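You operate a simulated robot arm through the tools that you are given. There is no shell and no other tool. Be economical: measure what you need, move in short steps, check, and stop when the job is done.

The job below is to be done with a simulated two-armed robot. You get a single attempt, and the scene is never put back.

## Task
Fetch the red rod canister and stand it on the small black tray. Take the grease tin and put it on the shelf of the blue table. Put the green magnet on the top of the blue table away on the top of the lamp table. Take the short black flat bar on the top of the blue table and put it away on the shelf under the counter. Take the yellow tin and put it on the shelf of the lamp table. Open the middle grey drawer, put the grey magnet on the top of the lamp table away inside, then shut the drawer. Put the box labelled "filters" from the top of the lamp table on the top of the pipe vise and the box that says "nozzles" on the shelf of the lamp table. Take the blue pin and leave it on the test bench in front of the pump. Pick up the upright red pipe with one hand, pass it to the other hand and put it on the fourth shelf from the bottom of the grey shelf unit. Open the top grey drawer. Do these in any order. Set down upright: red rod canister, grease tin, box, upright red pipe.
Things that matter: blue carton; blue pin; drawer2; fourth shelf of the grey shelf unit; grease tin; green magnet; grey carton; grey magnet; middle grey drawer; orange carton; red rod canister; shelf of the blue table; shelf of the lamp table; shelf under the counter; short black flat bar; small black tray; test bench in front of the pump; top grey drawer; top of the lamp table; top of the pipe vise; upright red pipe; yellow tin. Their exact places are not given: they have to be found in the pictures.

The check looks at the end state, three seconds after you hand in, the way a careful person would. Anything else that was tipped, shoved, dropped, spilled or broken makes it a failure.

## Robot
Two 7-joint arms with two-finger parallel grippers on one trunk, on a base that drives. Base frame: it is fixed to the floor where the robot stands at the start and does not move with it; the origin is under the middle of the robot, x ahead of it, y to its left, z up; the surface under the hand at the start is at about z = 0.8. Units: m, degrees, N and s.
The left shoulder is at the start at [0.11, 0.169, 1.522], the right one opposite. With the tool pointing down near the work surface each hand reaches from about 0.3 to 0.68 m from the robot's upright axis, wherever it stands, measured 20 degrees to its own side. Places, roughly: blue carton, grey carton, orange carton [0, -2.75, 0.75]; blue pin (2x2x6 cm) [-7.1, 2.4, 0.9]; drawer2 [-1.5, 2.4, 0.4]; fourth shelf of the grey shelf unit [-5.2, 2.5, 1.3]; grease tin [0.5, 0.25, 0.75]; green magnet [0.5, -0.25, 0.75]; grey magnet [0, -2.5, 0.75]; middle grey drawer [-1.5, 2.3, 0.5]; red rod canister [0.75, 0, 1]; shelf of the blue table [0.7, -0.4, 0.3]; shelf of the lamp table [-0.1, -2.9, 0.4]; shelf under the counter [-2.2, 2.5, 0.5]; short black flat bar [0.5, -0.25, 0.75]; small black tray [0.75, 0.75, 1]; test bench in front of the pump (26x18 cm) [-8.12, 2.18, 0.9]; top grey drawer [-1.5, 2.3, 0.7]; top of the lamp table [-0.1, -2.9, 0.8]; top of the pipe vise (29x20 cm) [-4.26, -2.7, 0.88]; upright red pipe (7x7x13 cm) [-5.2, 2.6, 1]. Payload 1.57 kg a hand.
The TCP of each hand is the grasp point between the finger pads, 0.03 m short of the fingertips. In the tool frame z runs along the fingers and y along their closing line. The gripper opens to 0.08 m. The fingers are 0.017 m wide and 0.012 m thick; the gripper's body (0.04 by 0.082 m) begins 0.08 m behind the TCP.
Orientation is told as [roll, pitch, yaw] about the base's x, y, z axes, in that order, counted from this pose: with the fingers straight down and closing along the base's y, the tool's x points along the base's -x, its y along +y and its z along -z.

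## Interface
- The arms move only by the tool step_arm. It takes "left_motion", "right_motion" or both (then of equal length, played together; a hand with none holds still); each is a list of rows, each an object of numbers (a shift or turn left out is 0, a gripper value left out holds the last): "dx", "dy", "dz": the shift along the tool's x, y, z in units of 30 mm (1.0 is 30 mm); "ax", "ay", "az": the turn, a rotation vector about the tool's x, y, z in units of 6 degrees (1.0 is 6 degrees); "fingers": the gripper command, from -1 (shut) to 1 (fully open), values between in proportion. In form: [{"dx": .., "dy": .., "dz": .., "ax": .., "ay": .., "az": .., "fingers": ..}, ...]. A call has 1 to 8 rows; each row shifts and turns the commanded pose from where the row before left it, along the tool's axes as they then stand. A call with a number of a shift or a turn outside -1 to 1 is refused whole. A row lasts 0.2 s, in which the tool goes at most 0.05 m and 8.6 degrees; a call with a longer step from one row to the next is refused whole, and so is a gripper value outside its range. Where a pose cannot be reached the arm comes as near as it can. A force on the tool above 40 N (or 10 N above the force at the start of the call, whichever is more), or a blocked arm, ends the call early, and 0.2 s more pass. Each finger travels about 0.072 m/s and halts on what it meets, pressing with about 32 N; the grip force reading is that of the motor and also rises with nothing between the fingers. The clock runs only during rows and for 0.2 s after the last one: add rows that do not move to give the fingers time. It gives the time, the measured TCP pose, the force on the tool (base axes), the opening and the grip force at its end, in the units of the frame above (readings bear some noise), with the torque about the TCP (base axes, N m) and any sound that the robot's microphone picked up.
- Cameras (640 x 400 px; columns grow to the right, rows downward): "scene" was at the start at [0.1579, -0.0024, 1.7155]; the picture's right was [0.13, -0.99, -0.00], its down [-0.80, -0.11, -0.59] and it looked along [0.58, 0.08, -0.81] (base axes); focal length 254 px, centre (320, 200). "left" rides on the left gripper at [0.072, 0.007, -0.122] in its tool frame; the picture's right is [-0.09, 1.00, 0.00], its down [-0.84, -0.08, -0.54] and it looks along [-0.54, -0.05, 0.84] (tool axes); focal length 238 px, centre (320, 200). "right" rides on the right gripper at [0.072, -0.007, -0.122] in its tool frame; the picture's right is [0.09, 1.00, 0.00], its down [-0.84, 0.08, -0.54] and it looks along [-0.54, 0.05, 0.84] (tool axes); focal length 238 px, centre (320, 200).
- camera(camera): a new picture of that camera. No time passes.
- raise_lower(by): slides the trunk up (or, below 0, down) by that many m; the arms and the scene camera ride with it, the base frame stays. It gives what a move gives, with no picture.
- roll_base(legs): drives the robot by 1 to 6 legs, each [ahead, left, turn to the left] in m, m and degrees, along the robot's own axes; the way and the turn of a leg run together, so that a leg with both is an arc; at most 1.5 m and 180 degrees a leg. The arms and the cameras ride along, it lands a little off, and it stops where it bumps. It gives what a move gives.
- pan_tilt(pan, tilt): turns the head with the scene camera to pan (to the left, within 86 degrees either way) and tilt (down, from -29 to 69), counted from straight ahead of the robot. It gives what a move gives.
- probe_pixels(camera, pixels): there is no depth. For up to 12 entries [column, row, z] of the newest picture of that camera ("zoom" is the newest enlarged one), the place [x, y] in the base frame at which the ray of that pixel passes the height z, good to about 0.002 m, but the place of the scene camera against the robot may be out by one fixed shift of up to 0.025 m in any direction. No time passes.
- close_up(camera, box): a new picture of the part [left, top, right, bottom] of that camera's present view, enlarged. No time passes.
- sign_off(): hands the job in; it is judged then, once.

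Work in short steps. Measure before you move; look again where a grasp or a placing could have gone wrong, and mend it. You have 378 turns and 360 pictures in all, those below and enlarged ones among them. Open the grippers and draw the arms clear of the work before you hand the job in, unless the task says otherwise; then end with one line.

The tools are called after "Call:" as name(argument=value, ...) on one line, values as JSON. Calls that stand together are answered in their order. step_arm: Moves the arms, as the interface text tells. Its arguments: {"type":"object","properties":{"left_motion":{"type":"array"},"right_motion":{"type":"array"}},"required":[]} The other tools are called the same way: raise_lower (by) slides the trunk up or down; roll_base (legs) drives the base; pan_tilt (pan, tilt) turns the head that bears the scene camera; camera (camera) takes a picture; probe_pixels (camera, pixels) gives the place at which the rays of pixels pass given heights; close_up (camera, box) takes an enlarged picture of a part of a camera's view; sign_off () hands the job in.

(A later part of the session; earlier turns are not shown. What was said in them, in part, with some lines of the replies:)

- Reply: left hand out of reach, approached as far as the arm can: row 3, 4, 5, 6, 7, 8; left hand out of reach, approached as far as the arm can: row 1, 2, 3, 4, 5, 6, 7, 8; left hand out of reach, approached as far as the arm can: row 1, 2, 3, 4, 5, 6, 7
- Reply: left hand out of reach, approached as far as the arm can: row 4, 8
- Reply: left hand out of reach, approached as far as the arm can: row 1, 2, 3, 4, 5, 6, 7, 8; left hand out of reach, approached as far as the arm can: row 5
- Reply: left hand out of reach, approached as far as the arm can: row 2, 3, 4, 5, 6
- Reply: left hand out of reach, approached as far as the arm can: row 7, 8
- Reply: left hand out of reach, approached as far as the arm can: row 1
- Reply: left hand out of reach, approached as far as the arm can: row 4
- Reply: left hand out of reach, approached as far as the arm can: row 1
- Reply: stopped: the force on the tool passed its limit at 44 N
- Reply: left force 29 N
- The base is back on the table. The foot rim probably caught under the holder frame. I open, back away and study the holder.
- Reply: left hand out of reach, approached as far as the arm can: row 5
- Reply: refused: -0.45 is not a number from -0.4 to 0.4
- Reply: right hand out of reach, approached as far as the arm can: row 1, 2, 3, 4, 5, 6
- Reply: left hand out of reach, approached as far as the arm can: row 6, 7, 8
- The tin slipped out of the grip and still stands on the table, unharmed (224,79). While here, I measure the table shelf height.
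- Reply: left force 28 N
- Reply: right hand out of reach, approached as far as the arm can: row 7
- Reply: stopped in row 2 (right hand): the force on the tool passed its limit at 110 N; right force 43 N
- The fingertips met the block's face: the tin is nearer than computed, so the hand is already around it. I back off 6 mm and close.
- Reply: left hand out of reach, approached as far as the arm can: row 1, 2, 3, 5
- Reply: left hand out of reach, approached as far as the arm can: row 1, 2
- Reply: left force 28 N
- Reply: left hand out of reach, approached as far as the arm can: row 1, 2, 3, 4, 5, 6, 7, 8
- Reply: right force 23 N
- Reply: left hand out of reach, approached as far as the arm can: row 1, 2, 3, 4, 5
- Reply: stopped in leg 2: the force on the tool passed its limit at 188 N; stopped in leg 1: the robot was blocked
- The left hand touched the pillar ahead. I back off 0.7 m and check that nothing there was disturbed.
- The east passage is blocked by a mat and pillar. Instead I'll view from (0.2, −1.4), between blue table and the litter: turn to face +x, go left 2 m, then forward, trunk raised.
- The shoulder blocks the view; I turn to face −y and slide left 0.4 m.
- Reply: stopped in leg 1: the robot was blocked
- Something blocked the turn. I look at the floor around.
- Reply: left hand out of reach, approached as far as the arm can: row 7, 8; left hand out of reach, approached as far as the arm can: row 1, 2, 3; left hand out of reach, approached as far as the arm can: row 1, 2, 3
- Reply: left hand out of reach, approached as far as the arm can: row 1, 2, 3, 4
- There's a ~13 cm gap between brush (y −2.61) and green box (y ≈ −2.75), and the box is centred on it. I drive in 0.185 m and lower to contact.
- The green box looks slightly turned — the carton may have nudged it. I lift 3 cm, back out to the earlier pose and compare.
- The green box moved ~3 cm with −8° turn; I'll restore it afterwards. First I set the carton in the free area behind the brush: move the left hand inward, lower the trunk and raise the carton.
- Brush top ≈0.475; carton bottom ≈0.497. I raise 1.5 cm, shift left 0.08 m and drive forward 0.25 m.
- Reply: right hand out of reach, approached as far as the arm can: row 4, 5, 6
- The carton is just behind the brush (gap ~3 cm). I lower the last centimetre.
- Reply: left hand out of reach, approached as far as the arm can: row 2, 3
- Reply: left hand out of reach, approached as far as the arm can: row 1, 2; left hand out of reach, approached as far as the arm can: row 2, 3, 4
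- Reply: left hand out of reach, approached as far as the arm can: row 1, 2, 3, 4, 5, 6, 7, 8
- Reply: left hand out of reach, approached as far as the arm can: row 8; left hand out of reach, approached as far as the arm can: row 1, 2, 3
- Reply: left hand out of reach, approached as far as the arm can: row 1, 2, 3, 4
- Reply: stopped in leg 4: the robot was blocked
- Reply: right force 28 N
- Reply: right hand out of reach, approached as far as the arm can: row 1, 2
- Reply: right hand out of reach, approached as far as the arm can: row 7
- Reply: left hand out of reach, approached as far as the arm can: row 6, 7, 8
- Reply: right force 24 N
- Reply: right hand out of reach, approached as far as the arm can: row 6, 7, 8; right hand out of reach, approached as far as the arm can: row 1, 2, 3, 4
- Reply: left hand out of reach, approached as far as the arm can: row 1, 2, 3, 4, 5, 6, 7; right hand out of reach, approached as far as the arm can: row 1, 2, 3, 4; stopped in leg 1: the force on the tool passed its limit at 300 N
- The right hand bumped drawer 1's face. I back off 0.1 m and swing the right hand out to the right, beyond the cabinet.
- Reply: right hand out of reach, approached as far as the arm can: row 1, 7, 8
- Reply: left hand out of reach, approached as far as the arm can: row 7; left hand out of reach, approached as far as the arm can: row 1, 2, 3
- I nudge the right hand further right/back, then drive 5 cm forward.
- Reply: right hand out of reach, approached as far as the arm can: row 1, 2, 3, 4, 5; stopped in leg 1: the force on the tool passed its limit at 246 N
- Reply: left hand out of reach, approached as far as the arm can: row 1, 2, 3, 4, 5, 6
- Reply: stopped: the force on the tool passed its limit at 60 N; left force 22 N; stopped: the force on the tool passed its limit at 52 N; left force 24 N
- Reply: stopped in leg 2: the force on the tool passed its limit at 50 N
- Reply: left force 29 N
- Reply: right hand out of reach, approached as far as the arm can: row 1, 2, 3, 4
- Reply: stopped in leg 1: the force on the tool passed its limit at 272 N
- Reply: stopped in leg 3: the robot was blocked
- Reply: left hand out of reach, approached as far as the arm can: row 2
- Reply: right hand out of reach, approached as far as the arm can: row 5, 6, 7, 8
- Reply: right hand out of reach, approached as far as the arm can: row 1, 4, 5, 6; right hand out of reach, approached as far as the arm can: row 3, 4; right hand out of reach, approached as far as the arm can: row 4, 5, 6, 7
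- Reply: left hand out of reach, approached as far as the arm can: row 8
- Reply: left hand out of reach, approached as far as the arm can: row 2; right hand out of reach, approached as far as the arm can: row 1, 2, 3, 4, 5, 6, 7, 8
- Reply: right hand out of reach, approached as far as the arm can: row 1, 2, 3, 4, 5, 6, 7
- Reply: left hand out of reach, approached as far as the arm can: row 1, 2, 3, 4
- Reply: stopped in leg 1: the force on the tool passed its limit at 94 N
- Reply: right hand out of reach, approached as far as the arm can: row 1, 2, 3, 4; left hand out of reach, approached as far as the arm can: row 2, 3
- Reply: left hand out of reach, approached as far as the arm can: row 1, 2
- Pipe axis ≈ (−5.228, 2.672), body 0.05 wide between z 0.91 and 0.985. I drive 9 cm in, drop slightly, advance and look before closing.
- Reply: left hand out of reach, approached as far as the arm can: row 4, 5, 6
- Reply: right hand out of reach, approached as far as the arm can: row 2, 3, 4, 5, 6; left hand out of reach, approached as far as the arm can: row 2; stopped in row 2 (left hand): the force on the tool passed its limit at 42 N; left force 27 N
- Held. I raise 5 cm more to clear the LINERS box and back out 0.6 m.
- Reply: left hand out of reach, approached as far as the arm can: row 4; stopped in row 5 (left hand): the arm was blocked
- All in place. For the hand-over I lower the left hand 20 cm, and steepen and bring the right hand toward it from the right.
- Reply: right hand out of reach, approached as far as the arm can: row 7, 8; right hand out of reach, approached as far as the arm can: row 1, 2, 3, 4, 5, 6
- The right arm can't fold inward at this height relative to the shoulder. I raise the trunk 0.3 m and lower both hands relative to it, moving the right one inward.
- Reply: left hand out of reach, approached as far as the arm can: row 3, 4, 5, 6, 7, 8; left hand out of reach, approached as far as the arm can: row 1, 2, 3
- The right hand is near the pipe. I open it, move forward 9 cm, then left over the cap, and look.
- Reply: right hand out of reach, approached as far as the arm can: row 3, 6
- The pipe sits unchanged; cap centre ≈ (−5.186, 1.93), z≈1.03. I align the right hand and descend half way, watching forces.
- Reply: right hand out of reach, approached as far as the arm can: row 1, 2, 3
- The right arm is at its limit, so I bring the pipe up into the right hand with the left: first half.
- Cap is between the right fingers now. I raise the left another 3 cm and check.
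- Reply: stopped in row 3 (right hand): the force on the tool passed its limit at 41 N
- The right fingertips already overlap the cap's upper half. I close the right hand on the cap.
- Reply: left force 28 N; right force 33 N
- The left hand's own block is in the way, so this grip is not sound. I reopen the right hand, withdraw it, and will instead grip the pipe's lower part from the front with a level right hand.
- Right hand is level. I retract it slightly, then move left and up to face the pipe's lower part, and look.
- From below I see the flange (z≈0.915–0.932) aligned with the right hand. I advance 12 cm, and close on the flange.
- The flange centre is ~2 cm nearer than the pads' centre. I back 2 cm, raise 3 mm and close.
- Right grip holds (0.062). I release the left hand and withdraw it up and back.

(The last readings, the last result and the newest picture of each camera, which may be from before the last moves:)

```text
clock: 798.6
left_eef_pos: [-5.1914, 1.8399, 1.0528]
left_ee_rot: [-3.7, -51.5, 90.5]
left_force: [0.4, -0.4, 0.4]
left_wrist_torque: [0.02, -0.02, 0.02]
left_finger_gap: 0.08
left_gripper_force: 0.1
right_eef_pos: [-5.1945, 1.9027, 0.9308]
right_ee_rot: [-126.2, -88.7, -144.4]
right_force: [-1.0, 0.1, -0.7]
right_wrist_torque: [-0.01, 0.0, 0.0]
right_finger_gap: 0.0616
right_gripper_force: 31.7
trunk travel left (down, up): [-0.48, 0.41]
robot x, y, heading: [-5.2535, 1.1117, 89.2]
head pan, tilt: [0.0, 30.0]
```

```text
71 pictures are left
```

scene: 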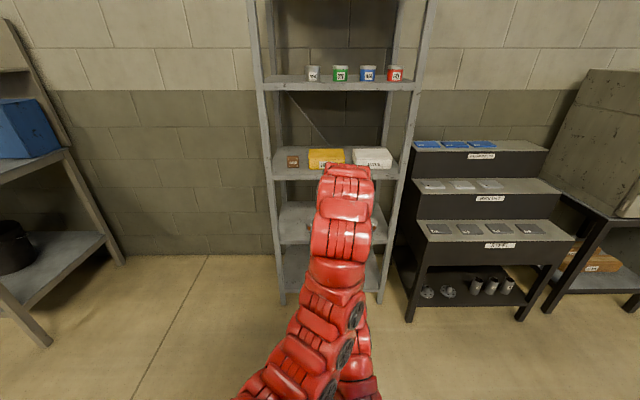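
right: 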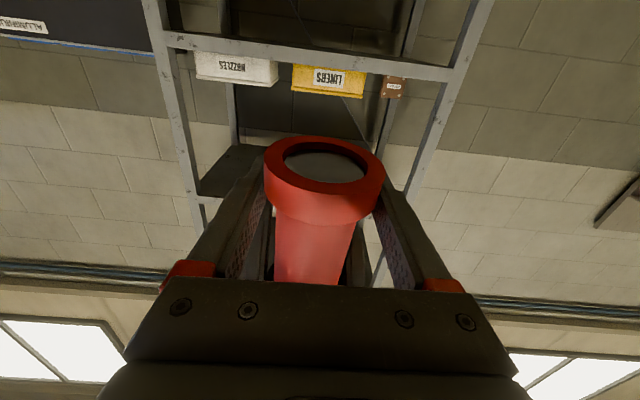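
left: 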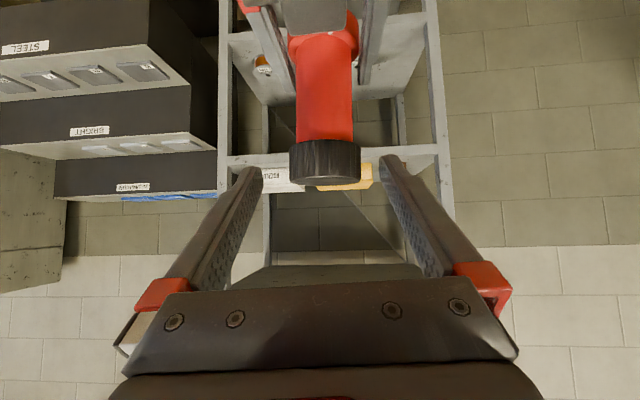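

Pipe is upright in the right hand. I move the left hand aside, raise the trunk 0.4 m, shift left and approach the fourth shelf's left end.

Call:
step_arm(left_motion=[{"dy": 1, "dz": -0.3}, {"dy": 1, "dz": -0.3}, {"dy": 1}, {"dy": 1}, {"dy": 1}, {"dy": 1}, {"dy": 1}, {"dy": 1}])

Call:
raise_lower(by=0.4)

Call:
roll_base(legs=[[0, 0.14, 0.8], [0.25, 0, 0]])

Call:
camera(camera="right")

Call:
camera(camera="scene")

```text
clock: 800.5
left_eef_pos: [-5.4335, 1.8367, 1.0529]
left_ee_rot: [-3.7, -51.5, 90.5]
left_force: [0.3, 0.1, 0.6]
left_wrist_torque: [-0.02, -0.03, 0.0]
left_finger_gap: 0.0801
left_gripper_force: 0.0
right_eef_pos: [-5.1938, 1.9032, 0.9311]
right_ee_rot: [-124.3, -88.6, -146.3]
right_force: [0.0, 0.5, 0.0]
right_wrist_torque: [0.06, 0.03, -0.03]
right_finger_gap: 0.0616
right_gripper_force: 32.1
trunk travel left (down, up): [-0.48, 0.41]
robot x, y, heading: [-5.2545, 1.1105, 89.4]
head pan, tilt: [0.0, 30.0]
```

```text
clock: 804.3
left_eef_pos: [-5.432, 1.8366, 1.4543]
left_ee_rot: [-3.6, -51.5, 90.5]
left_force: [0.1, -0.6, 0.1]
left_wrist_torque: [0.01, -0.02, -0.04]
left_finger_gap: 0.08
left_gripper_force: 0.0
right_eef_pos: [-5.1929, 1.9036, 1.3309]
right_ee_rot: [-124.8, -88.7, -145.6]
right_force: [0.7, -0.8, -4.2]
right_wrist_torque: [0.02, 0.0, 0.01]
right_finger_gap: 0.0616
right_gripper_force: 31.7
trunk travel left (down, up): [-0.88, 0.01]
robot x, y, heading: [-5.2565, 1.1097, 89.6]
head pan, tilt: [0.0, 30.0]
```

```text
clock: 807.0
left_eef_pos: [-5.5891, 2.0779, 1.4542]
left_ee_rot: [-3.7, -51.6, 91.5]
left_force: [-0.3, -1.2, -0.9]
left_wrist_torque: [-0.03, -0.03, 0.0]
left_finger_gap: 0.0799
left_gripper_force: 0.1
right_eef_pos: [-5.3507, 2.1481, 1.3314]
right_ee_rot: [-126.5, -88.6, -142.7]
right_force: [0.0, 0.0, -3.6]
right_wrist_torque: [0.04, 0.0, -0.04]
right_finger_gap: 0.0617
right_gripper_force: 31.7
trunk travel left (down, up): [-0.88, 0.01]
robot x, y, heading: [-5.3939, 1.3596, 90.2]
head pan, tilt: [0.0, 30.0]
```

```text
70 pictures are left
```

right: 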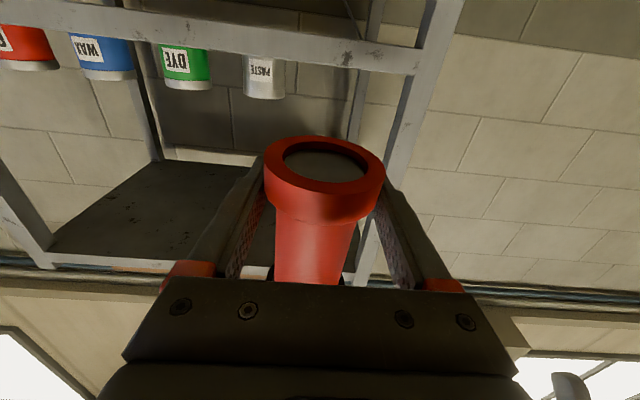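

```text
69 pictures are left
```

scene: 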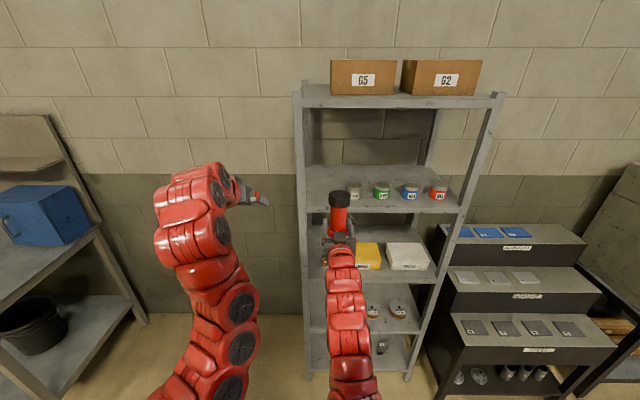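

Call:
probe_pixels(camera="right", pixels=[[285, 68, 1.29], [245, 68, 1.29], [415, 72, 1.26], [390, 72, 1.26], [300, 62, 1.27], [300, 40, 1.29], [300, 40, 1.28]])

Call:
close_up(camera="scene", box=[290, 150, 410, 270])

```text
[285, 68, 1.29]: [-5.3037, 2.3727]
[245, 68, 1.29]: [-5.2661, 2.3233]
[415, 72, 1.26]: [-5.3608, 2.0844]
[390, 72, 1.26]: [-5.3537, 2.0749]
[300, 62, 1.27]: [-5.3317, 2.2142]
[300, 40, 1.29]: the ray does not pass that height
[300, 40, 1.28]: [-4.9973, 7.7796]
```

```text
3.33 times, centred on (350, 210) of scene
```

zoom: 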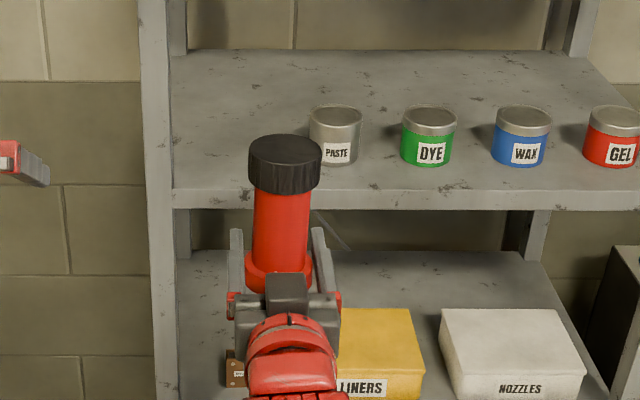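

Call:
probe_pixels(camera="zoom", pixels=[[173, 190, 1.28], [312, 160, 1.28], [360, 160, 1.28], [336, 168, 1.28], [640, 190, 1.28], [285, 135, 1.44], [285, 260, 1.345], [172, 60, 1.28]])

```text
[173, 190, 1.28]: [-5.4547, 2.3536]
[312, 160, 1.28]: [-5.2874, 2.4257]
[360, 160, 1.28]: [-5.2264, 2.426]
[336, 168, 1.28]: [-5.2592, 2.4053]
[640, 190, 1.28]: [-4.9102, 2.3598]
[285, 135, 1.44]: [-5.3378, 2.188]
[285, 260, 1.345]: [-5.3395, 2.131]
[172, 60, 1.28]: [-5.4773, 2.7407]
```

Free stretch between post (x −5.467) and PASTE tin (x −5.30): I centre at x −5.383, drive in 0.24 m and lower.

Call:
roll_base(legs=[[0, 0.033, 0], [0.24, 0, -0.2]])

Call:
close_up(camera="scene", box=[270, 140, 430, 280])

```text
clock: 809.2
left_eef_pos: [-5.6177, 2.3191, 1.4538]
left_ee_rot: [-3.7, -51.6, 91.2]
left_force: [-0.4, -0.9, 0.5]
left_wrist_torque: [0.0, -0.02, -0.01]
left_finger_gap: 0.0798
left_gripper_force: 0.1
right_eef_pos: [-5.3795, 2.3879, 1.3315]
right_ee_rot: [-126.2, -88.6, -143.5]
right_force: [0.2, 0.0, -4.1]
right_wrist_torque: [0.03, 0.02, -0.01]
right_finger_gap: 0.0616
right_gripper_force: 32.5
trunk travel left (down, up): [-0.88, 0.01]
robot x, y, heading: [-5.4319, 1.5968, 90.0]
head pan, tilt: [0.0, 30.0]
```

```text
2.86 times, centred on (350, 210) of scene
```

zoom: 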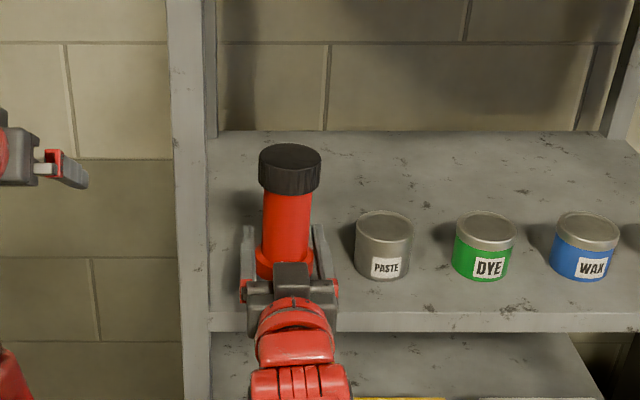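

Well placed. I lower to contact.

Call:
step_arm(right_motion=[{"dx": 0.4}, {"dx": 0.35}, {"dx": 0.1}])

Call:
step_arm(right_motion=[{"dx": 0.12}, {"dx": 0.12}])

Call:
step_arm(right_motion=[{"dx": 0.12}, {"dx": 0.12}])

```text
clock: 810.0
left_eef_pos: [-5.6177, 2.3209, 1.4519]
left_ee_rot: [-3.8, -51.5, 91.2]
left_force: [0.2, 0.3, 0.1]
left_wrist_torque: [-0.02, 0.03, -0.01]
left_finger_gap: 0.08
left_gripper_force: 0.1
right_eef_pos: [-5.3796, 2.3901, 1.3062]
right_ee_rot: [-126.5, -88.7, -143.2]
right_force: [0.4, 0.9, -1.2]
right_wrist_torque: [0.13, -0.03, -0.01]
right_finger_gap: 0.0616
right_gripper_force: 31.9
trunk travel left (down, up): [-0.88, 0.01]
robot x, y, heading: [-5.4304, 1.5985, 90.3]
head pan, tilt: [0.0, 30.0]
```

```text
clock: 810.6
left_eef_pos: [-5.6191, 2.3182, 1.4542]
left_ee_rot: [-3.7, -51.5, 91.4]
left_force: [0.9, 0.2, 0.4]
left_wrist_torque: [-0.01, 0.0, 0.0]
left_finger_gap: 0.0798
left_gripper_force: 0.0
right_eef_pos: [-5.3791, 2.3882, 1.3021]
right_ee_rot: [-140.6, -88.4, -129.2]
right_force: [-1.7, 7.6, 22.4]
right_wrist_torque: [0.26, 0.12, 0.01]
right_finger_gap: 0.0616
right_gripper_force: 32.0
trunk travel left (down, up): [-0.88, 0.01]
robot x, y, heading: [-5.4274, 1.6013, 90.2]
head pan, tilt: [0.0, 30.0]
```

```text
clock: 811.2
left_eef_pos: [-5.6193, 2.3162, 1.4553]
left_ee_rot: [-3.6, -51.7, 91.3]
left_force: [-0.2, -0.7, 0.1]
left_wrist_torque: [0.02, -0.02, 0.0]
left_finger_gap: 0.0799
left_gripper_force: 0.0
right_eef_pos: [-5.3787, 2.387, 1.2951]
right_ee_rot: [-136.8, -88.4, -132.9]
right_force: [-1.0, 3.9, 28.7]
right_wrist_torque: [-0.02, 0.25, 0.03]
right_finger_gap: 0.0622
right_gripper_force: 32.5
trunk travel left (down, up): [-0.88, 0.01]
robot x, y, heading: [-5.4335, 1.5939, 90.1]
head pan, tilt: [0.0, 30.0]
```

On the shelf. I ease up 5 mm, open, back away straight and look.

Call:
step_arm(right_motion=[{"dx": -0.15}, {"fingers": 1}, {}, {}])

Call:
roll_base(legs=[[-0.35, 0, 0]])

Call:
close_up(camera="scene", box=[250, 120, 470, 310])

```text
clock: 812.2
left_eef_pos: [-5.6172, 2.3199, 1.4537]
left_ee_rot: [-3.7, -51.6, 91.1]
left_force: [0.8, 0.3, 0.6]
left_wrist_torque: [0.02, -0.01, 0.01]
left_finger_gap: 0.0801
left_gripper_force: 0.0
right_eef_pos: [-5.3777, 2.3889, 1.2953]
right_ee_rot: [-121.7, -88.7, -148.0]
right_force: [-0.2, -0.2, 0.2]
right_wrist_torque: [0.02, 0.03, 0.02]
right_finger_gap: 0.0797
right_gripper_force: 0.0
trunk travel left (down, up): [-0.88, 0.01]
robot x, y, heading: [-5.4295, 1.5977, 90.2]
head pan, tilt: [0.0, 30.0]
```

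```text
clock: 814.5
left_eef_pos: [-5.6153, 1.9666, 1.4548]
left_ee_rot: [-3.7, -51.6, 90.9]
left_force: [-1.1, 0.9, -0.7]
left_wrist_torque: [0.0, -0.02, -0.01]
left_finger_gap: 0.0798
left_gripper_force: 0.0
right_eef_pos: [-5.3754, 2.0341, 1.2952]
right_ee_rot: [-123.1, -88.7, -146.9]
right_force: [-1.5, -0.1, 0.3]
right_wrist_torque: [0.03, 0.02, -0.02]
right_finger_gap: 0.08
right_gripper_force: 0.0
trunk travel left (down, up): [-0.88, 0.01]
robot x, y, heading: [-5.4274, 1.2431, 89.7]
head pan, tilt: [0.0, 30.0]
```

```text
2.11 times, centred on (360, 215) of scene
```

zoom: 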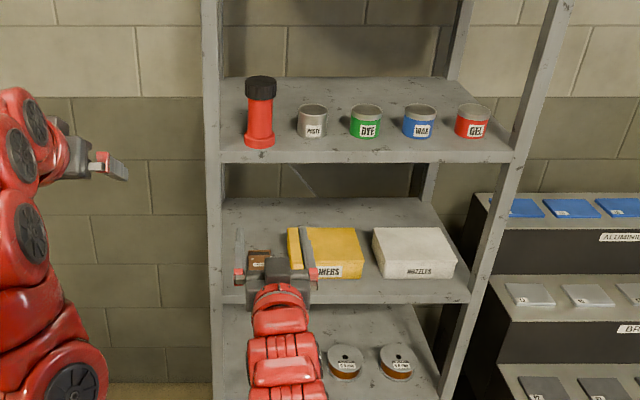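

The pipe stands on the fourth shelf. Last task: the blue pin. I back up, drive left along the bench and look.

Call:
roll_base(legs=[[-0.4, 0, 0], [0, 1.5, 0.3], [0, 0.15, 0]])

Call:
pan_tilt(pan=10, tilt=25)

Call:
camera(camera="scene")

```text
clock: 825.1
left_eef_pos: [-7.2764, 1.5704, 1.4539]
left_ee_rot: [-3.5, -51.6, 90.9]
left_force: [0.4, 0.3, -1.0]
left_wrist_torque: [-0.04, 0.02, 0.03]
left_finger_gap: 0.0799
left_gripper_force: 0.1
right_eef_pos: [-7.0374, 1.6388, 1.2954]
right_ee_rot: [-127.4, -88.7, -142.4]
right_force: [0.8, 0.3, 0.9]
right_wrist_torque: [0.05, -0.02, 0.03]
right_finger_gap: 0.08
right_gripper_force: 0.0
trunk travel left (down, up): [-0.88, 0.01]
robot x, y, heading: [-7.0916, 0.8523, 90.2]
head pan, tilt: [0.0, 30.0]
```

```text
clock: 825.8
left_eef_pos: [-7.2797, 1.5708, 1.4532]
left_ee_rot: [-3.8, -51.6, 91.1]
left_force: [-0.8, -0.4, 1.3]
left_wrist_torque: [-0.02, -0.02, 0.02]
left_finger_gap: 0.0798
left_gripper_force: 0.0
right_eef_pos: [-7.0402, 1.6394, 1.2955]
right_ee_rot: [-123.3, -88.6, -146.8]
right_force: [-0.4, 0.4, -1.0]
right_wrist_torque: [-0.01, -0.03, -0.04]
right_finger_gap: 0.08
right_gripper_force: 0.1
trunk travel left (down, up): [-0.88, 0.01]
robot x, y, heading: [-7.092, 0.8506, 89.8]
head pan, tilt: [10.0, 25.0]
```

```text
65 pictures are left
```

scene: 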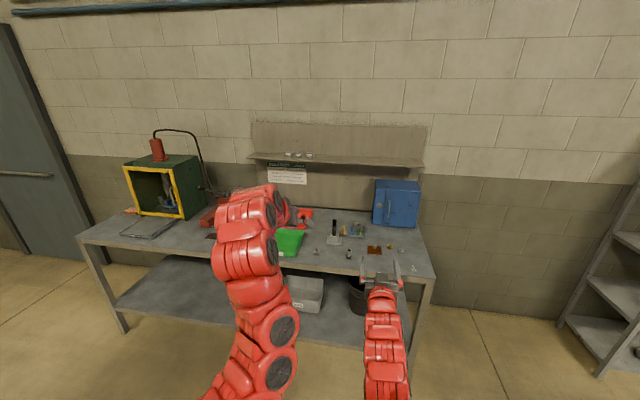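

Call:
close_up(camera="scene", box=[280, 200, 430, 280])

Call:
close_up(camera="scene", box=[80, 130, 320, 280])

```text
4.27 times, centred on (355, 240) of scene
```

zoom: 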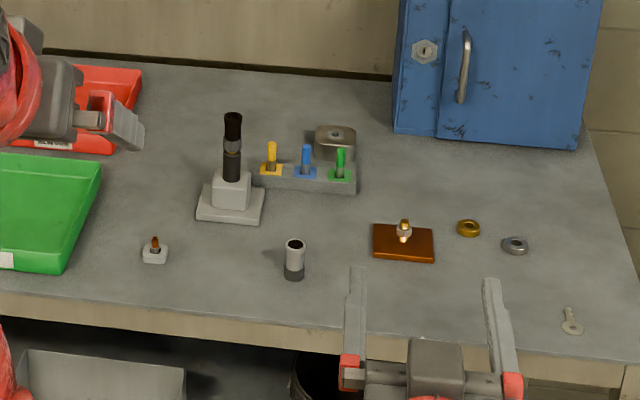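

```text
2.67 times, centred on (200, 205) of scene
```

zoom: 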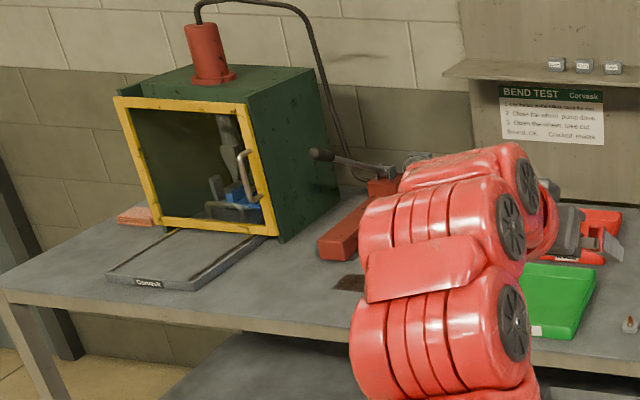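

Call:
probe_pixels(camera="zoom", pixels=[[185, 270, 0.9], [110, 275, 0.9], [260, 235, 0.9], [345, 240, 0.9], [325, 250, 0.9], [350, 283, 0.9], [200, 320, 0.9], [300, 300, 0.9], [5, 295, 0.9], [330, 330, 0.9]])

Call:
close_up(camera="scene", box=[340, 220, 370, 250])

Call:
probe_pixels(camera="scene", pixels=[[352, 239, 0.93], [352, 235, 0.97], [344, 240, 0.93], [360, 241, 0.93], [352, 243, 0.9]])

```text
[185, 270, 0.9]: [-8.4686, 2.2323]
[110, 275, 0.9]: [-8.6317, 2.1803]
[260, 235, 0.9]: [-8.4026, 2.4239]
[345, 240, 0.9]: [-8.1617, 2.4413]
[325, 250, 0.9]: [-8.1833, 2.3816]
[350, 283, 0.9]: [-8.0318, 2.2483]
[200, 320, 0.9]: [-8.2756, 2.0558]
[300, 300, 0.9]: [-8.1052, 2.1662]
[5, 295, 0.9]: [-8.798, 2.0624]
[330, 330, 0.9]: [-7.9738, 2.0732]
```

```text
13.33 times, centred on (355, 235) of scene
```

zoom: 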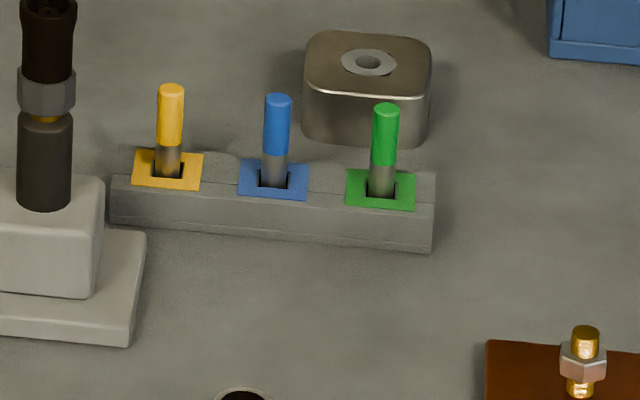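

```text
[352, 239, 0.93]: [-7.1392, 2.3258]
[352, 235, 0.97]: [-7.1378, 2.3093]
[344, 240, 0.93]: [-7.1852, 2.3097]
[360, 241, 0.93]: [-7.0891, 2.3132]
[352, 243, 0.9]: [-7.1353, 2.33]
```

The blue pin stands in a block at about (−7.15, 2.29); the free spot before the pump is (−8.12, 2.17). I tilt the right hand 30° down, half-close it, lower the trunk 0.3 m and approach.

Call:
step_arm(right_motion=[{"ay": 1, "fingers": 0}, {"ay": 1}, {"ay": 1}, {"ay": 1}, {"ay": 1}, {}])

Call:
raise_lower(by=-0.26)

Call:
roll_base(legs=[[0.42, 0.1, 0]])

Call:
camera(camera="right")

```text
clock: 827.2
left_eef_pos: [-7.2785, 1.5701, 1.4546]
left_ee_rot: [-3.7, -51.5, 91.0]
left_force: [0.0, 0.1, -0.4]
left_wrist_torque: [-0.01, 0.0, 0.01]
left_finger_gap: 0.0801
left_gripper_force: 0.0
right_eef_pos: [-7.0403, 1.6393, 1.2965]
right_ee_rot: [-2.3, -60.8, 92.1]
right_force: [0.5, 0.3, 0.4]
right_wrist_torque: [0.03, 0.01, 0.01]
right_finger_gap: 0.0398
right_gripper_force: 0.1
trunk travel left (down, up): [-0.88, 0.01]
robot x, y, heading: [-7.0923, 0.8467, 90.0]
head pan, tilt: [10.0, 25.0]
```

```text
clock: 829.9
left_eef_pos: [-7.2787, 1.5713, 1.1931]
left_ee_rot: [-3.7, -51.7, 91.0]
left_force: [0.1, -0.3, 0.6]
left_wrist_torque: [0.0, -0.02, -0.01]
left_finger_gap: 0.0801
left_gripper_force: 0.1
right_eef_pos: [-7.0387, 1.6403, 1.0358]
right_ee_rot: [-2.3, -60.8, 92.0]
right_force: [0.6, -1.0, -0.1]
right_wrist_torque: [0.03, -0.02, -0.01]
right_finger_gap: 0.0399
right_gripper_force: 0.2
trunk travel left (down, up): [-0.62, 0.27]
robot x, y, heading: [-7.0952, 0.8496, 89.6]
head pan, tilt: [10.0, 25.0]
```

```text
clock: 832.4
left_eef_pos: [-7.3691, 1.9833, 1.1933]
left_ee_rot: [-3.6, -51.6, 90.6]
left_force: [0.2, 0.1, 0.2]
left_wrist_torque: [0.01, 0.02, 0.03]
left_finger_gap: 0.0803
left_gripper_force: 0.1
right_eef_pos: [-7.1285, 2.0493, 1.0364]
right_ee_rot: [-2.3, -60.6, 91.5]
right_force: [-0.8, 0.2, 0.4]
right_wrist_torque: [0.02, -0.05, 0.01]
right_finger_gap: 0.04
right_gripper_force: 0.1
trunk travel left (down, up): [-0.62, 0.27]
robot x, y, heading: [-7.1924, 1.2581, 89.3]
head pan, tilt: [10.0, 25.0]
```

```text
61 pictures are left
```

right: 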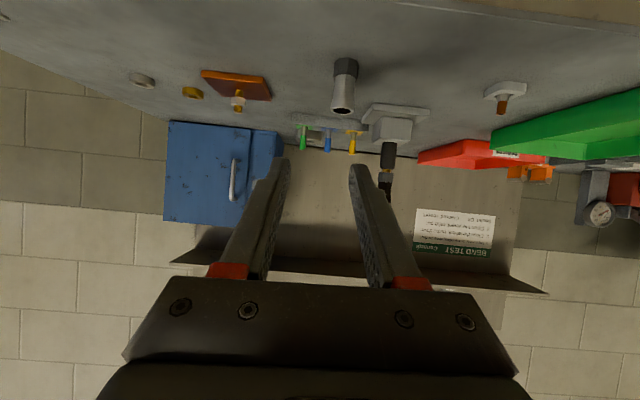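

Call:
close_up(camera="right", box=[280, 100, 380, 170])

Call:
probe_pixels(camera="right", pixels=[[327, 152, 0.97], [327, 152, 0.96], [328, 131, 0.93], [328, 131, 0.92], [345, 62, 0.9], [345, 112, 0.94]])

```text
5.71 times, centred on (330, 135) of right
```

zoom: 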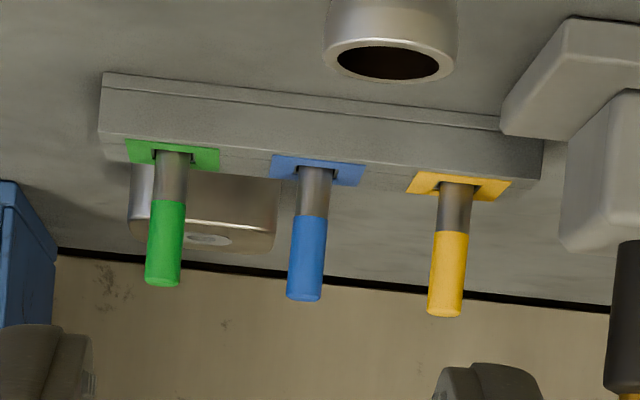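

```text
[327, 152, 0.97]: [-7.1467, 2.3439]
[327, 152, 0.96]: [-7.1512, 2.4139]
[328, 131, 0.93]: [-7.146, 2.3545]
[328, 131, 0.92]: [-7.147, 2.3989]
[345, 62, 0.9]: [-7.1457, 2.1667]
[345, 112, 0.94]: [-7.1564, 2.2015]
```

Pin: top z≈0.976, block top ≈0.942, y≈2.305. I drive forward 0.16 m, centre, and approach to 4 cm before it, then look.

Call:
roll_base(legs=[[0.16, 0, 0.5]])

Call:
step_arm(right_motion=[{"dy": 0.4, "dz": 0.7}, {"dy": 0.3, "dz": 0.7, "dx": 0.2}, {"dz": 0.7, "dx": 0.2}, {}])

Call:
camera(camera="right")

```text
clock: 833.9
left_eef_pos: [-7.3725, 2.143, 1.1931]
left_ee_rot: [-3.6, -51.5, 90.9]
left_force: [0.2, -0.1, -0.4]
left_wrist_torque: [-0.02, 0.0, -0.01]
left_finger_gap: 0.08
left_gripper_force: 0.1
right_eef_pos: [-7.1336, 2.2101, 1.0365]
right_ee_rot: [-2.3, -60.6, 92.0]
right_force: [-0.1, 0.3, -0.8]
right_wrist_torque: [-0.02, -0.05, -0.01]
right_finger_gap: 0.0398
right_gripper_force: 0.1
trunk travel left (down, up): [-0.62, 0.27]
robot x, y, heading: [-7.1902, 1.4197, 89.7]
head pan, tilt: [10.0, 25.0]
```

```text
clock: 834.9
left_eef_pos: [-7.3727, 2.1417, 1.1932]
left_ee_rot: [-3.7, -51.7, 90.8]
left_force: [-0.5, -0.4, 0.4]
left_wrist_torque: [0.02, -0.03, -0.01]
left_finger_gap: 0.0802
left_gripper_force: 0.0
right_eef_pos: [-7.1546, 2.2581, 0.9943]
right_ee_rot: [-2.3, -60.8, 92.0]
right_force: [0.0, 0.3, -0.6]
right_wrist_torque: [0.0, -0.01, 0.02]
right_finger_gap: 0.04
right_gripper_force: 0.1
trunk travel left (down, up): [-0.62, 0.27]
robot x, y, heading: [-7.1895, 1.4136, 89.7]
head pan, tilt: [10.0, 25.0]
```

```text
59 pictures are left
```

right: 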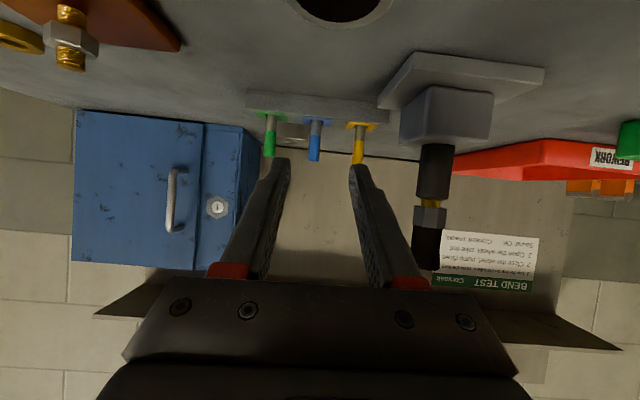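

Re-measured: the pin is at y≈2.361, top z≈0.966, block top ≈0.928. I drive 8 cm forward above it and look.

Call:
roll_base(legs=[[0.085, 0, 0.2]])

Call:
step_arm(right_motion=[{"dy": -0.2, "dx": 0.3}, {}])

Call:
camera(camera="right")

```text
clock: 836.0
left_eef_pos: [-7.3753, 2.2263, 1.1939]
left_ee_rot: [-3.7, -51.6, 91.1]
left_force: [0.0, 0.1, -0.2]
left_wrist_torque: [0.02, 0.04, -0.03]
left_finger_gap: 0.0801
left_gripper_force: 0.0
right_eef_pos: [-7.156, 2.3437, 0.9933]
right_ee_rot: [-2.2, -60.7, 92.2]
right_force: [1.8, 1.2, 0.6]
right_wrist_torque: [-0.01, 0.01, 0.0]
right_finger_gap: 0.0399
right_gripper_force: 0.1
trunk travel left (down, up): [-0.62, 0.27]
robot x, y, heading: [-7.1907, 1.5035, 90.1]
head pan, tilt: [10.0, 25.0]
```

```text
clock: 836.5
left_eef_pos: [-7.3755, 2.2252, 1.1925]
left_ee_rot: [-3.7, -51.5, 91.1]
left_force: [0.2, 0.5, -0.2]
left_wrist_torque: [0.0, -0.03, -0.02]
left_finger_gap: 0.0801
left_gripper_force: 0.1
right_eef_pos: [-7.1499, 2.3388, 0.9858]
right_ee_rot: [-2.3, -60.7, 92.2]
right_force: [-1.0, -0.8, -0.6]
right_wrist_torque: [0.02, 0.0, 0.03]
right_finger_gap: 0.0398
right_gripper_force: 0.1
trunk travel left (down, up): [-0.62, 0.27]
robot x, y, heading: [-7.1899, 1.5048, 89.8]
head pan, tilt: [10.0, 25.0]
```

```text
58 pictures are left
```

right: 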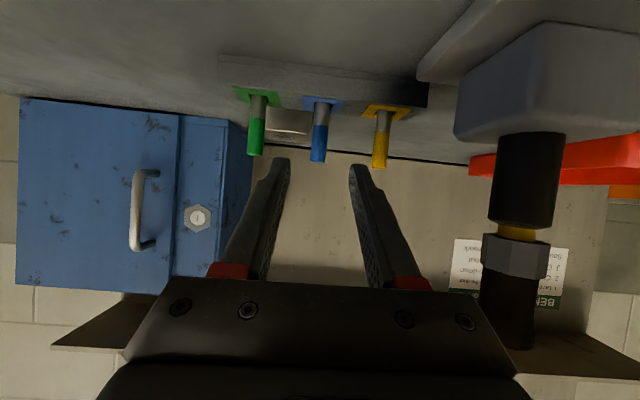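

Pin is 4.7 cm ahead, centred. I advance along the fingers and look.

Call:
step_arm(right_motion=[{"dz": 0.6, "dx": 0.1}, {"dz": 0.6, "dx": 0.1}, {"dz": 0.6}, {}])

Call:
camera(camera="right")

```text
clock: 837.5
left_eef_pos: [-7.3763, 2.2254, 1.1937]
left_ee_rot: [-3.8, -51.6, 91.2]
left_force: [0.2, -0.5, 0.1]
left_wrist_torque: [0.01, -0.01, 0.02]
left_finger_gap: 0.0799
left_gripper_force: 0.0
right_eef_pos: [-7.1507, 2.3828, 0.9561]
right_ee_rot: [-2.1, -60.9, 92.0]
right_force: [0.5, -0.5, 0.3]
right_wrist_torque: [0.03, 0.0, -0.01]
right_finger_gap: 0.0399
right_gripper_force: 0.2
trunk travel left (down, up): [-0.62, 0.27]
robot x, y, heading: [-7.1883, 1.4998, 89.9]
head pan, tilt: [10.0, 25.0]
```

```text
57 pictures are left
```

right: 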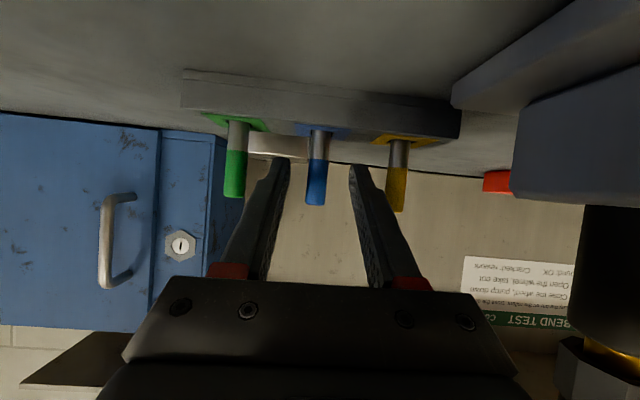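

Pin is between the pads. I close and lift slowly straight up.

Call:
step_arm(right_motion=[{"fingers": -1}, {}, {}, {"dx": -0.17, "dz": -0.1}, {"dx": -0.17, "dz": -0.1}, {"dx": -0.26, "dz": -0.15}, {"dx": -0.35, "dz": -0.2}, {"dx": -0.35, "dz": -0.2}])

Call:
camera(camera="right")

```text
clock: 839.4
left_eef_pos: [-7.3756, 2.2254, 1.1934]
left_ee_rot: [-3.8, -51.6, 91.1]
left_force: [-0.3, 0.1, -0.1]
left_wrist_torque: [-0.04, 0.01, 0.0]
left_finger_gap: 0.08
left_gripper_force: 0.1
right_eef_pos: [-7.1504, 2.3814, 1.0006]
right_ee_rot: [-2.3, -60.8, 92.2]
right_force: [-0.1, -0.3, -1.1]
right_wrist_torque: [-0.01, -0.03, 0.03]
right_finger_gap: 0.0105
right_gripper_force: 28.5
trunk travel left (down, up): [-0.62, 0.27]
robot x, y, heading: [-7.1898, 1.5002, 90.0]
head pan, tilt: [10.0, 25.0]
```

```text
56 pictures are left
```

right: 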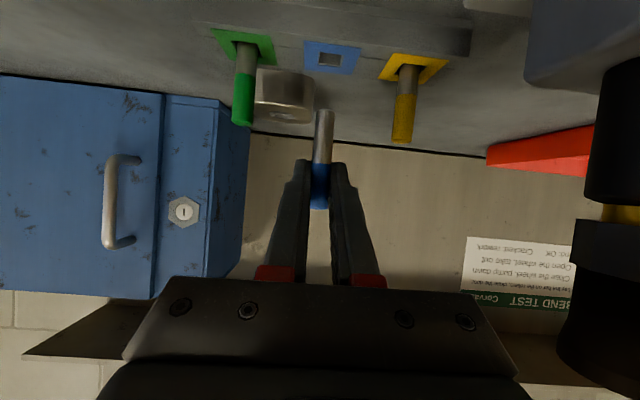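

The pin is out (10.5 mm thick). I raise 8 cm, back off, drive left 0.97 m and approach the spot before the pump.

Call:
step_arm(right_motion=[{"dx": -0.6, "dz": -0.34}, {"dx": -0.6, "dz": -0.34}, {"dx": -0.6, "dz": -0.34}, {"dx": -0.6, "dz": -0.34}])

Call:
roll_base(legs=[[-0.45, 0, 0], [0, 0.97, 0], [0.2, 0, 0]])

Call:
pan_tilt(pan=0, tilt=35)

Call:
camera(camera="scene")

Call:
camera(camera="right")

```text
clock: 840.4
left_eef_pos: [-7.3763, 2.2244, 1.1933]
left_ee_rot: [-3.8, -51.7, 91.1]
left_force: [-0.8, -0.1, 0.9]
left_wrist_torque: [-0.01, -0.01, 0.02]
left_finger_gap: 0.08
left_gripper_force: 0.1
right_eef_pos: [-7.1523, 2.3811, 1.0835]
right_ee_rot: [-2.3, -60.7, 92.2]
right_force: [0.3, 0.3, -0.9]
right_wrist_torque: [0.03, 0.01, -0.01]
right_finger_gap: 0.0106
right_gripper_force: 27.9
trunk travel left (down, up): [-0.62, 0.27]
robot x, y, heading: [-7.188, 1.4982, 89.9]
head pan, tilt: [10.0, 25.0]
```

```text
clock: 848.9
left_eef_pos: [-8.3211, 1.9735, 1.1933]
left_ee_rot: [-3.6, -51.5, 90.5]
left_force: [-0.2, -0.2, 0.0]
left_wrist_torque: [-0.01, 0.0, -0.02]
left_finger_gap: 0.0799
left_gripper_force: 0.0
right_eef_pos: [-8.0941, 2.1272, 1.0844]
right_ee_rot: [-2.2, -60.7, 91.6]
right_force: [-0.1, 0.0, -0.9]
right_wrist_torque: [0.01, 0.01, -0.01]
right_finger_gap: 0.0107
right_gripper_force: 28.7
trunk travel left (down, up): [-0.62, 0.27]
robot x, y, heading: [-8.141, 1.2492, 89.2]
head pan, tilt: [10.0, 25.0]
```

```text
clock: 849.6
left_eef_pos: [-8.3222, 1.9733, 1.1936]
left_ee_rot: [-3.7, -51.6, 90.4]
left_force: [0.5, -0.1, 0.1]
left_wrist_torque: [0.0, -0.02, 0.0]
left_finger_gap: 0.0798
left_gripper_force: 0.0
right_eef_pos: [-8.0946, 2.1273, 1.0837]
right_ee_rot: [-2.4, -60.7, 91.4]
right_force: [0.3, -0.3, -0.8]
right_wrist_torque: [-0.01, 0.0, -0.04]
right_finger_gap: 0.0106
right_gripper_force: 29.0
trunk travel left (down, up): [-0.62, 0.27]
robot x, y, heading: [-8.141, 1.2456, 89.4]
head pan, tilt: [0.0, 35.0]
```

```text
55 pictures are left
```

scene: 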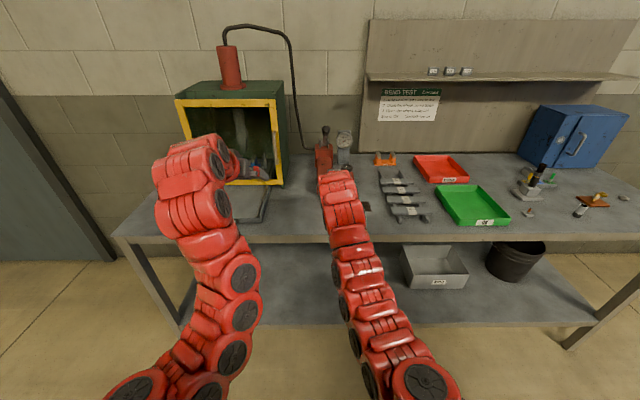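

```text
54 pictures are left
```

right: 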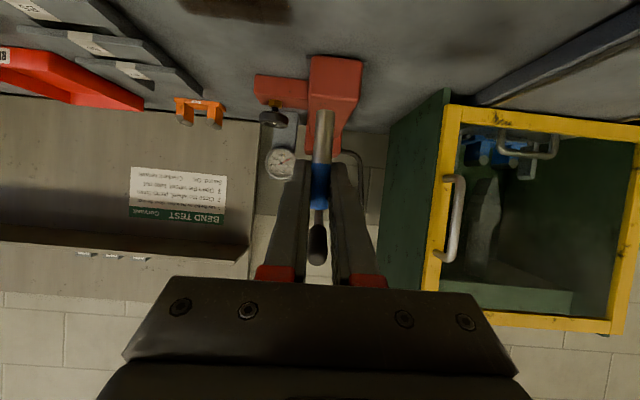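

Call:
probe_pixels(camera="right", pixels=[[335, 58, 0.9], [310, 58, 0.9], [255, 80, 0.9], [290, 10, 0.9], [190, 10, 0.9], [478, 100, 0.9], [320, 10, 0.9]])

```text
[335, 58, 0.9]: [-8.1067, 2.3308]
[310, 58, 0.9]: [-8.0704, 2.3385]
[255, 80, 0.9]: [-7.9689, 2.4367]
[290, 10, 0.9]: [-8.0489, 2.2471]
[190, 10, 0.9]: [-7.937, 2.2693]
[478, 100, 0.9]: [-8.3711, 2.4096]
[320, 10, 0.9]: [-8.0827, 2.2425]
```

Pump front is at y≈2.33. I move over (−8.12, 2.18) and lower the pin to just above the bench.

Call:
step_arm(right_motion=[{"dz": 0.77, "dx": -0.44, "dy": 0.42}, {"dz": 0.77, "dx": -0.43, "dy": 0.41}, {"dx": 0.7, "dz": 0.39}, {"dx": 0.7, "dz": 0.39}, {"dx": 0.7, "dz": 0.39}, {"dx": 0.7, "dz": 0.39}, {"dx": 0.3, "dz": 0.17}])

Call:
step_arm(right_motion=[{"dx": 0.12, "dz": 0.07}, {"dx": 0.12, "dz": 0.07}])

Call:
camera(camera="right")

```text
clock: 851.2
left_eef_pos: [-8.3206, 1.9724, 1.1934]
left_ee_rot: [-3.7, -51.6, 90.4]
left_force: [0.2, 0.5, 0.4]
left_wrist_torque: [-0.01, -0.04, 0.0]
left_finger_gap: 0.0801
left_gripper_force: 0.1
right_eef_pos: [-8.127, 2.1679, 0.9732]
right_ee_rot: [-2.3, -60.8, 91.5]
right_force: [0.2, -0.1, -0.9]
right_wrist_torque: [0.0, 0.0, 0.0]
right_finger_gap: 0.0107
right_gripper_force: 28.6
right hand out of reach, approached as far as the arm can: row 2, 5, 7
trunk travel left (down, up): [-0.62, 0.27]
robot x, y, heading: [-8.1476, 1.2498, 89.6]
head pan, tilt: [0.0, 35.0]
```

```text
clock: 851.8
left_eef_pos: [-8.3203, 1.9727, 1.1937]
left_ee_rot: [-3.8, -51.7, 90.4]
left_force: [-0.5, -0.5, 0.3]
left_wrist_torque: [0.01, -0.01, -0.01]
left_finger_gap: 0.0801
left_gripper_force: 0.0
right_eef_pos: [-8.1274, 2.1658, 0.9651]
right_ee_rot: [-2.2, -60.7, 91.4]
right_force: [-1.6, 0.1, -0.6]
right_wrist_torque: [-0.01, 0.02, 0.01]
right_finger_gap: 0.0108
right_gripper_force: 28.5
right hand out of reach, approached as far as the arm can: row 2
trunk travel left (down, up): [-0.62, 0.27]
robot x, y, heading: [-8.1394, 1.2476, 89.5]
head pan, tilt: [0.0, 35.0]
```

```text
53 pictures are left
```

right: 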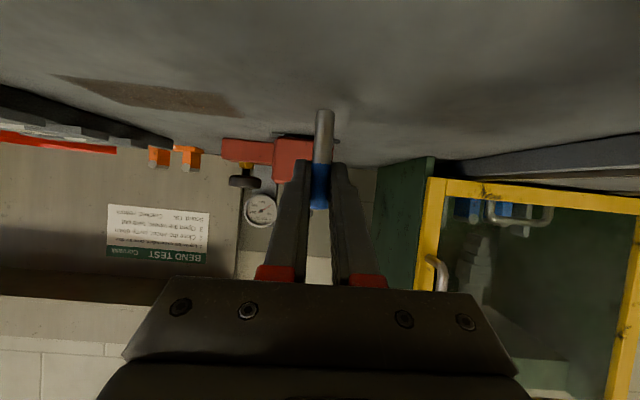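

I lower with the trunk in small amounts until contact.

Call:
raise_lower(by=-0.01)

Call:
raise_lower(by=-0.006)

Call:
raise_lower(by=-0.006)

```text
clock: 852.4
left_eef_pos: [-8.3193, 1.9747, 1.1827]
left_ee_rot: [-3.7, -51.6, 90.5]
left_force: [0.0, -0.1, 0.3]
left_wrist_torque: [0.01, -0.03, 0.01]
left_finger_gap: 0.08
left_gripper_force: 0.1
right_eef_pos: [-8.1277, 2.1657, 0.9529]
right_ee_rot: [-2.3, -60.8, 91.5]
right_force: [-0.5, 0.6, 0.1]
right_wrist_torque: [-0.02, -0.02, 0.0]
right_finger_gap: 0.0106
right_gripper_force: 28.4
trunk travel left (down, up): [-0.61, 0.28]
robot x, y, heading: [-8.146, 1.2505, 89.4]
head pan, tilt: [0.0, 35.0]
```

```text
clock: 853.0
left_eef_pos: [-8.3212, 1.9726, 1.178]
left_ee_rot: [-3.8, -51.6, 90.3]
left_force: [-0.5, 0.6, -1.1]
left_wrist_torque: [0.0, 0.0, 0.02]
left_finger_gap: 0.0802
left_gripper_force: 0.0
right_eef_pos: [-8.1268, 2.1657, 0.9486]
right_ee_rot: [-2.3, -61.0, 91.6]
right_force: [0.2, 0.6, 4.2]
right_wrist_torque: [0.07, 0.0, -0.04]
right_finger_gap: 0.0107
right_gripper_force: 28.7
trunk travel left (down, up): [-0.604, 0.286]
robot x, y, heading: [-8.1422, 1.2484, 89.2]
head pan, tilt: [0.0, 35.0]
```

```text
clock: 853.5
left_eef_pos: [-8.3199, 1.9715, 1.1729]
left_ee_rot: [-3.7, -51.6, 90.5]
left_force: [0.7, 0.8, 0.2]
left_wrist_torque: [0.0, -0.01, 0.0]
left_finger_gap: 0.0801
left_gripper_force: 0.0
right_eef_pos: [-8.1273, 2.1639, 0.9467]
right_ee_rot: [-2.2, -61.2, 91.4]
right_force: [0.5, 3.4, 21.8]
right_wrist_torque: [0.38, -0.03, 0.03]
right_finger_gap: 0.011
right_gripper_force: 28.8
trunk travel left (down, up): [-0.598, 0.292]
robot x, y, heading: [-8.1432, 1.2498, 89.3]
head pan, tilt: [0.0, 35.0]
```

Contact. I relieve the pressure by 5 mm, open gently in stages, and look.

Call:
raise_lower(by=0.005)

Call:
step_arm(right_motion=[{"fingers": -0.65}, {}, {"fingers": -0.4}, {}, {"fingers": 0}, {}])

Call:
camera(camera="right")

```text
clock: 854.0
left_eef_pos: [-8.3213, 1.9714, 1.1783]
left_ee_rot: [-3.7, -51.7, 90.4]
left_force: [-0.2, 0.6, 0.6]
left_wrist_torque: [0.01, 0.01, 0.0]
left_finger_gap: 0.0801
left_gripper_force: 0.0
right_eef_pos: [-8.1276, 2.1638, 0.9459]
right_ee_rot: [-2.3, -60.7, 91.5]
right_force: [-0.4, 3.6, 13.0]
right_wrist_torque: [0.27, 0.01, -0.01]
right_finger_gap: 0.0105
right_gripper_force: 28.3
trunk travel left (down, up): [-0.603, 0.287]
robot x, y, heading: [-8.1408, 1.2459, 89.4]
head pan, tilt: [0.0, 35.0]
```

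```text
clock: 855.4
left_eef_pos: [-8.3211, 1.9738, 1.1761]
left_ee_rot: [-3.7, -51.7, 90.5]
left_force: [-0.3, 0.5, -0.2]
left_wrist_torque: [-0.02, 0.06, -0.04]
left_finger_gap: 0.08
left_gripper_force: 0.0
right_eef_pos: [-8.1282, 2.166, 0.9459]
right_ee_rot: [-2.4, -60.7, 91.5]
right_force: [1.2, 0.4, -0.5]
right_wrist_torque: [0.02, 0.03, 0.02]
right_finger_gap: 0.0401
right_gripper_force: 0.0
trunk travel left (down, up): [-0.603, 0.287]
robot x, y, heading: [-8.1446, 1.2509, 89.2]
head pan, tilt: [0.0, 35.0]
```

```text
52 pictures are left
```

right: 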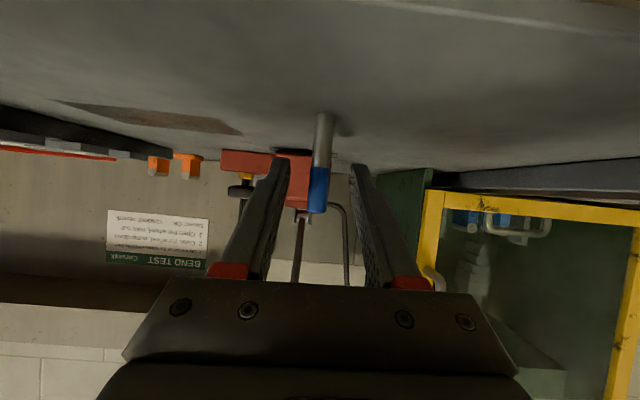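

The pin stands on its own. I withdraw the fingers gently and back away.

Call:
step_arm(right_motion=[{"dz": -0.4}, {"dz": -0.6}, {"dz": -0.8}, {"dz": -0.8}, {"dz": -0.8}])

Call:
roll_base(legs=[[-0.5, 0, 0]])

Call:
camera(camera="scene")

Call:
close_up(camera="scene", box=[220, 100, 440, 240])

```text
clock: 856.6
left_eef_pos: [-8.3213, 1.9728, 1.176]
left_ee_rot: [-3.7, -51.6, 90.4]
left_force: [0.3, -0.3, -0.2]
left_wrist_torque: [-0.03, -0.02, 0.0]
left_finger_gap: 0.0798
left_gripper_force: 0.1
right_eef_pos: [-8.1294, 2.0756, 0.9939]
right_ee_rot: [-2.3, -60.7, 91.5]
right_force: [-0.5, 0.3, -0.3]
right_wrist_torque: [-0.03, 0.0, 0.0]
right_finger_gap: 0.04
right_gripper_force: 0.1
trunk travel left (down, up): [-0.603, 0.287]
robot x, y, heading: [-8.1406, 1.2464, 89.4]
head pan, tilt: [0.0, 35.0]
```

```text
clock: 859.6
left_eef_pos: [-8.328, 1.4601, 1.1766]
left_ee_rot: [-3.8, -51.6, 90.5]
left_force: [-0.5, 0.1, -0.2]
left_wrist_torque: [-0.02, 0.01, 0.02]
left_finger_gap: 0.08
left_gripper_force: 0.1
right_eef_pos: [-8.1374, 1.5654, 0.9949]
right_ee_rot: [-2.3, -60.8, 91.6]
right_force: [-0.5, 0.0, -0.1]
right_wrist_torque: [-0.01, -0.01, -0.02]
right_finger_gap: 0.0402
right_gripper_force: 0.0
trunk travel left (down, up): [-0.603, 0.287]
robot x, y, heading: [-8.1463, 0.734, 89.5]
head pan, tilt: [0.0, 35.0]
```

```text
51 pictures are left
```

scene: 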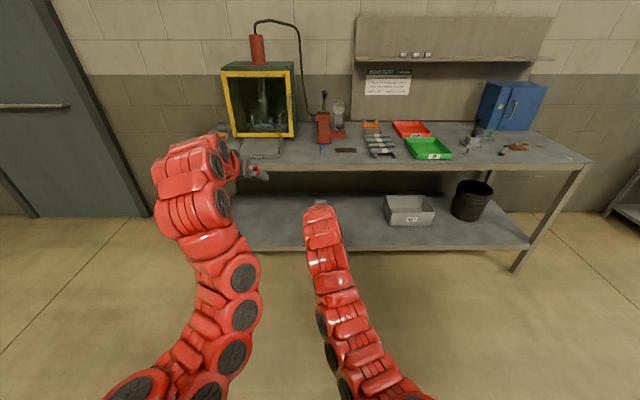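

```text
2.86 times, centred on (330, 170) of scene
```

zoom: 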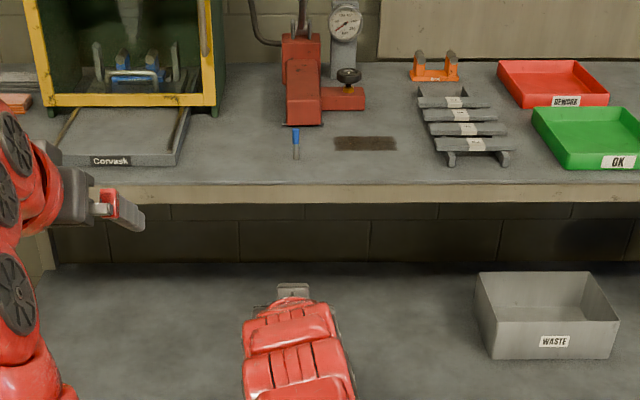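

All ten jobs are done and the pin stands before the pump. I open both grippers fully; the arms are clear.

Call:
step_arm(right_motion=[{"fingers": 1}, {}, {}], left_motion=[{"fingers": 1}, {}, {}])

Call:
sign_off()

```text
clock: 860.4
left_eef_pos: [-8.327, 1.462, 1.1763]
left_ee_rot: [-3.8, -51.6, 90.5]
left_force: [-1.3, -0.4, 0.1]
left_wrist_torque: [0.0, -0.04, -0.04]
left_finger_gap: 0.0801
left_gripper_force: 0.1
right_eef_pos: [-8.137, 1.5653, 0.9931]
right_ee_rot: [-2.3, -60.6, 91.7]
right_force: [0.5, 0.6, -0.3]
right_wrist_torque: [0.02, 0.01, 0.01]
right_finger_gap: 0.0799
right_gripper_force: 0.0
trunk travel left (down, up): [-0.603, 0.287]
robot x, y, heading: [-8.1493, 0.7369, 89.6]
head pan, tilt: [0.0, 35.0]
```

```text
The job is handed in.
```

All ten jobs are done and handed in; along the way I pushed the green box on the lamp-table shelf about 3 cm and moved it back to within a few millimetres, and the robot also bumped the rack post, pillar, barrel, cardboard boxes and drawer fronts, with no visible disturbance in the views I took.
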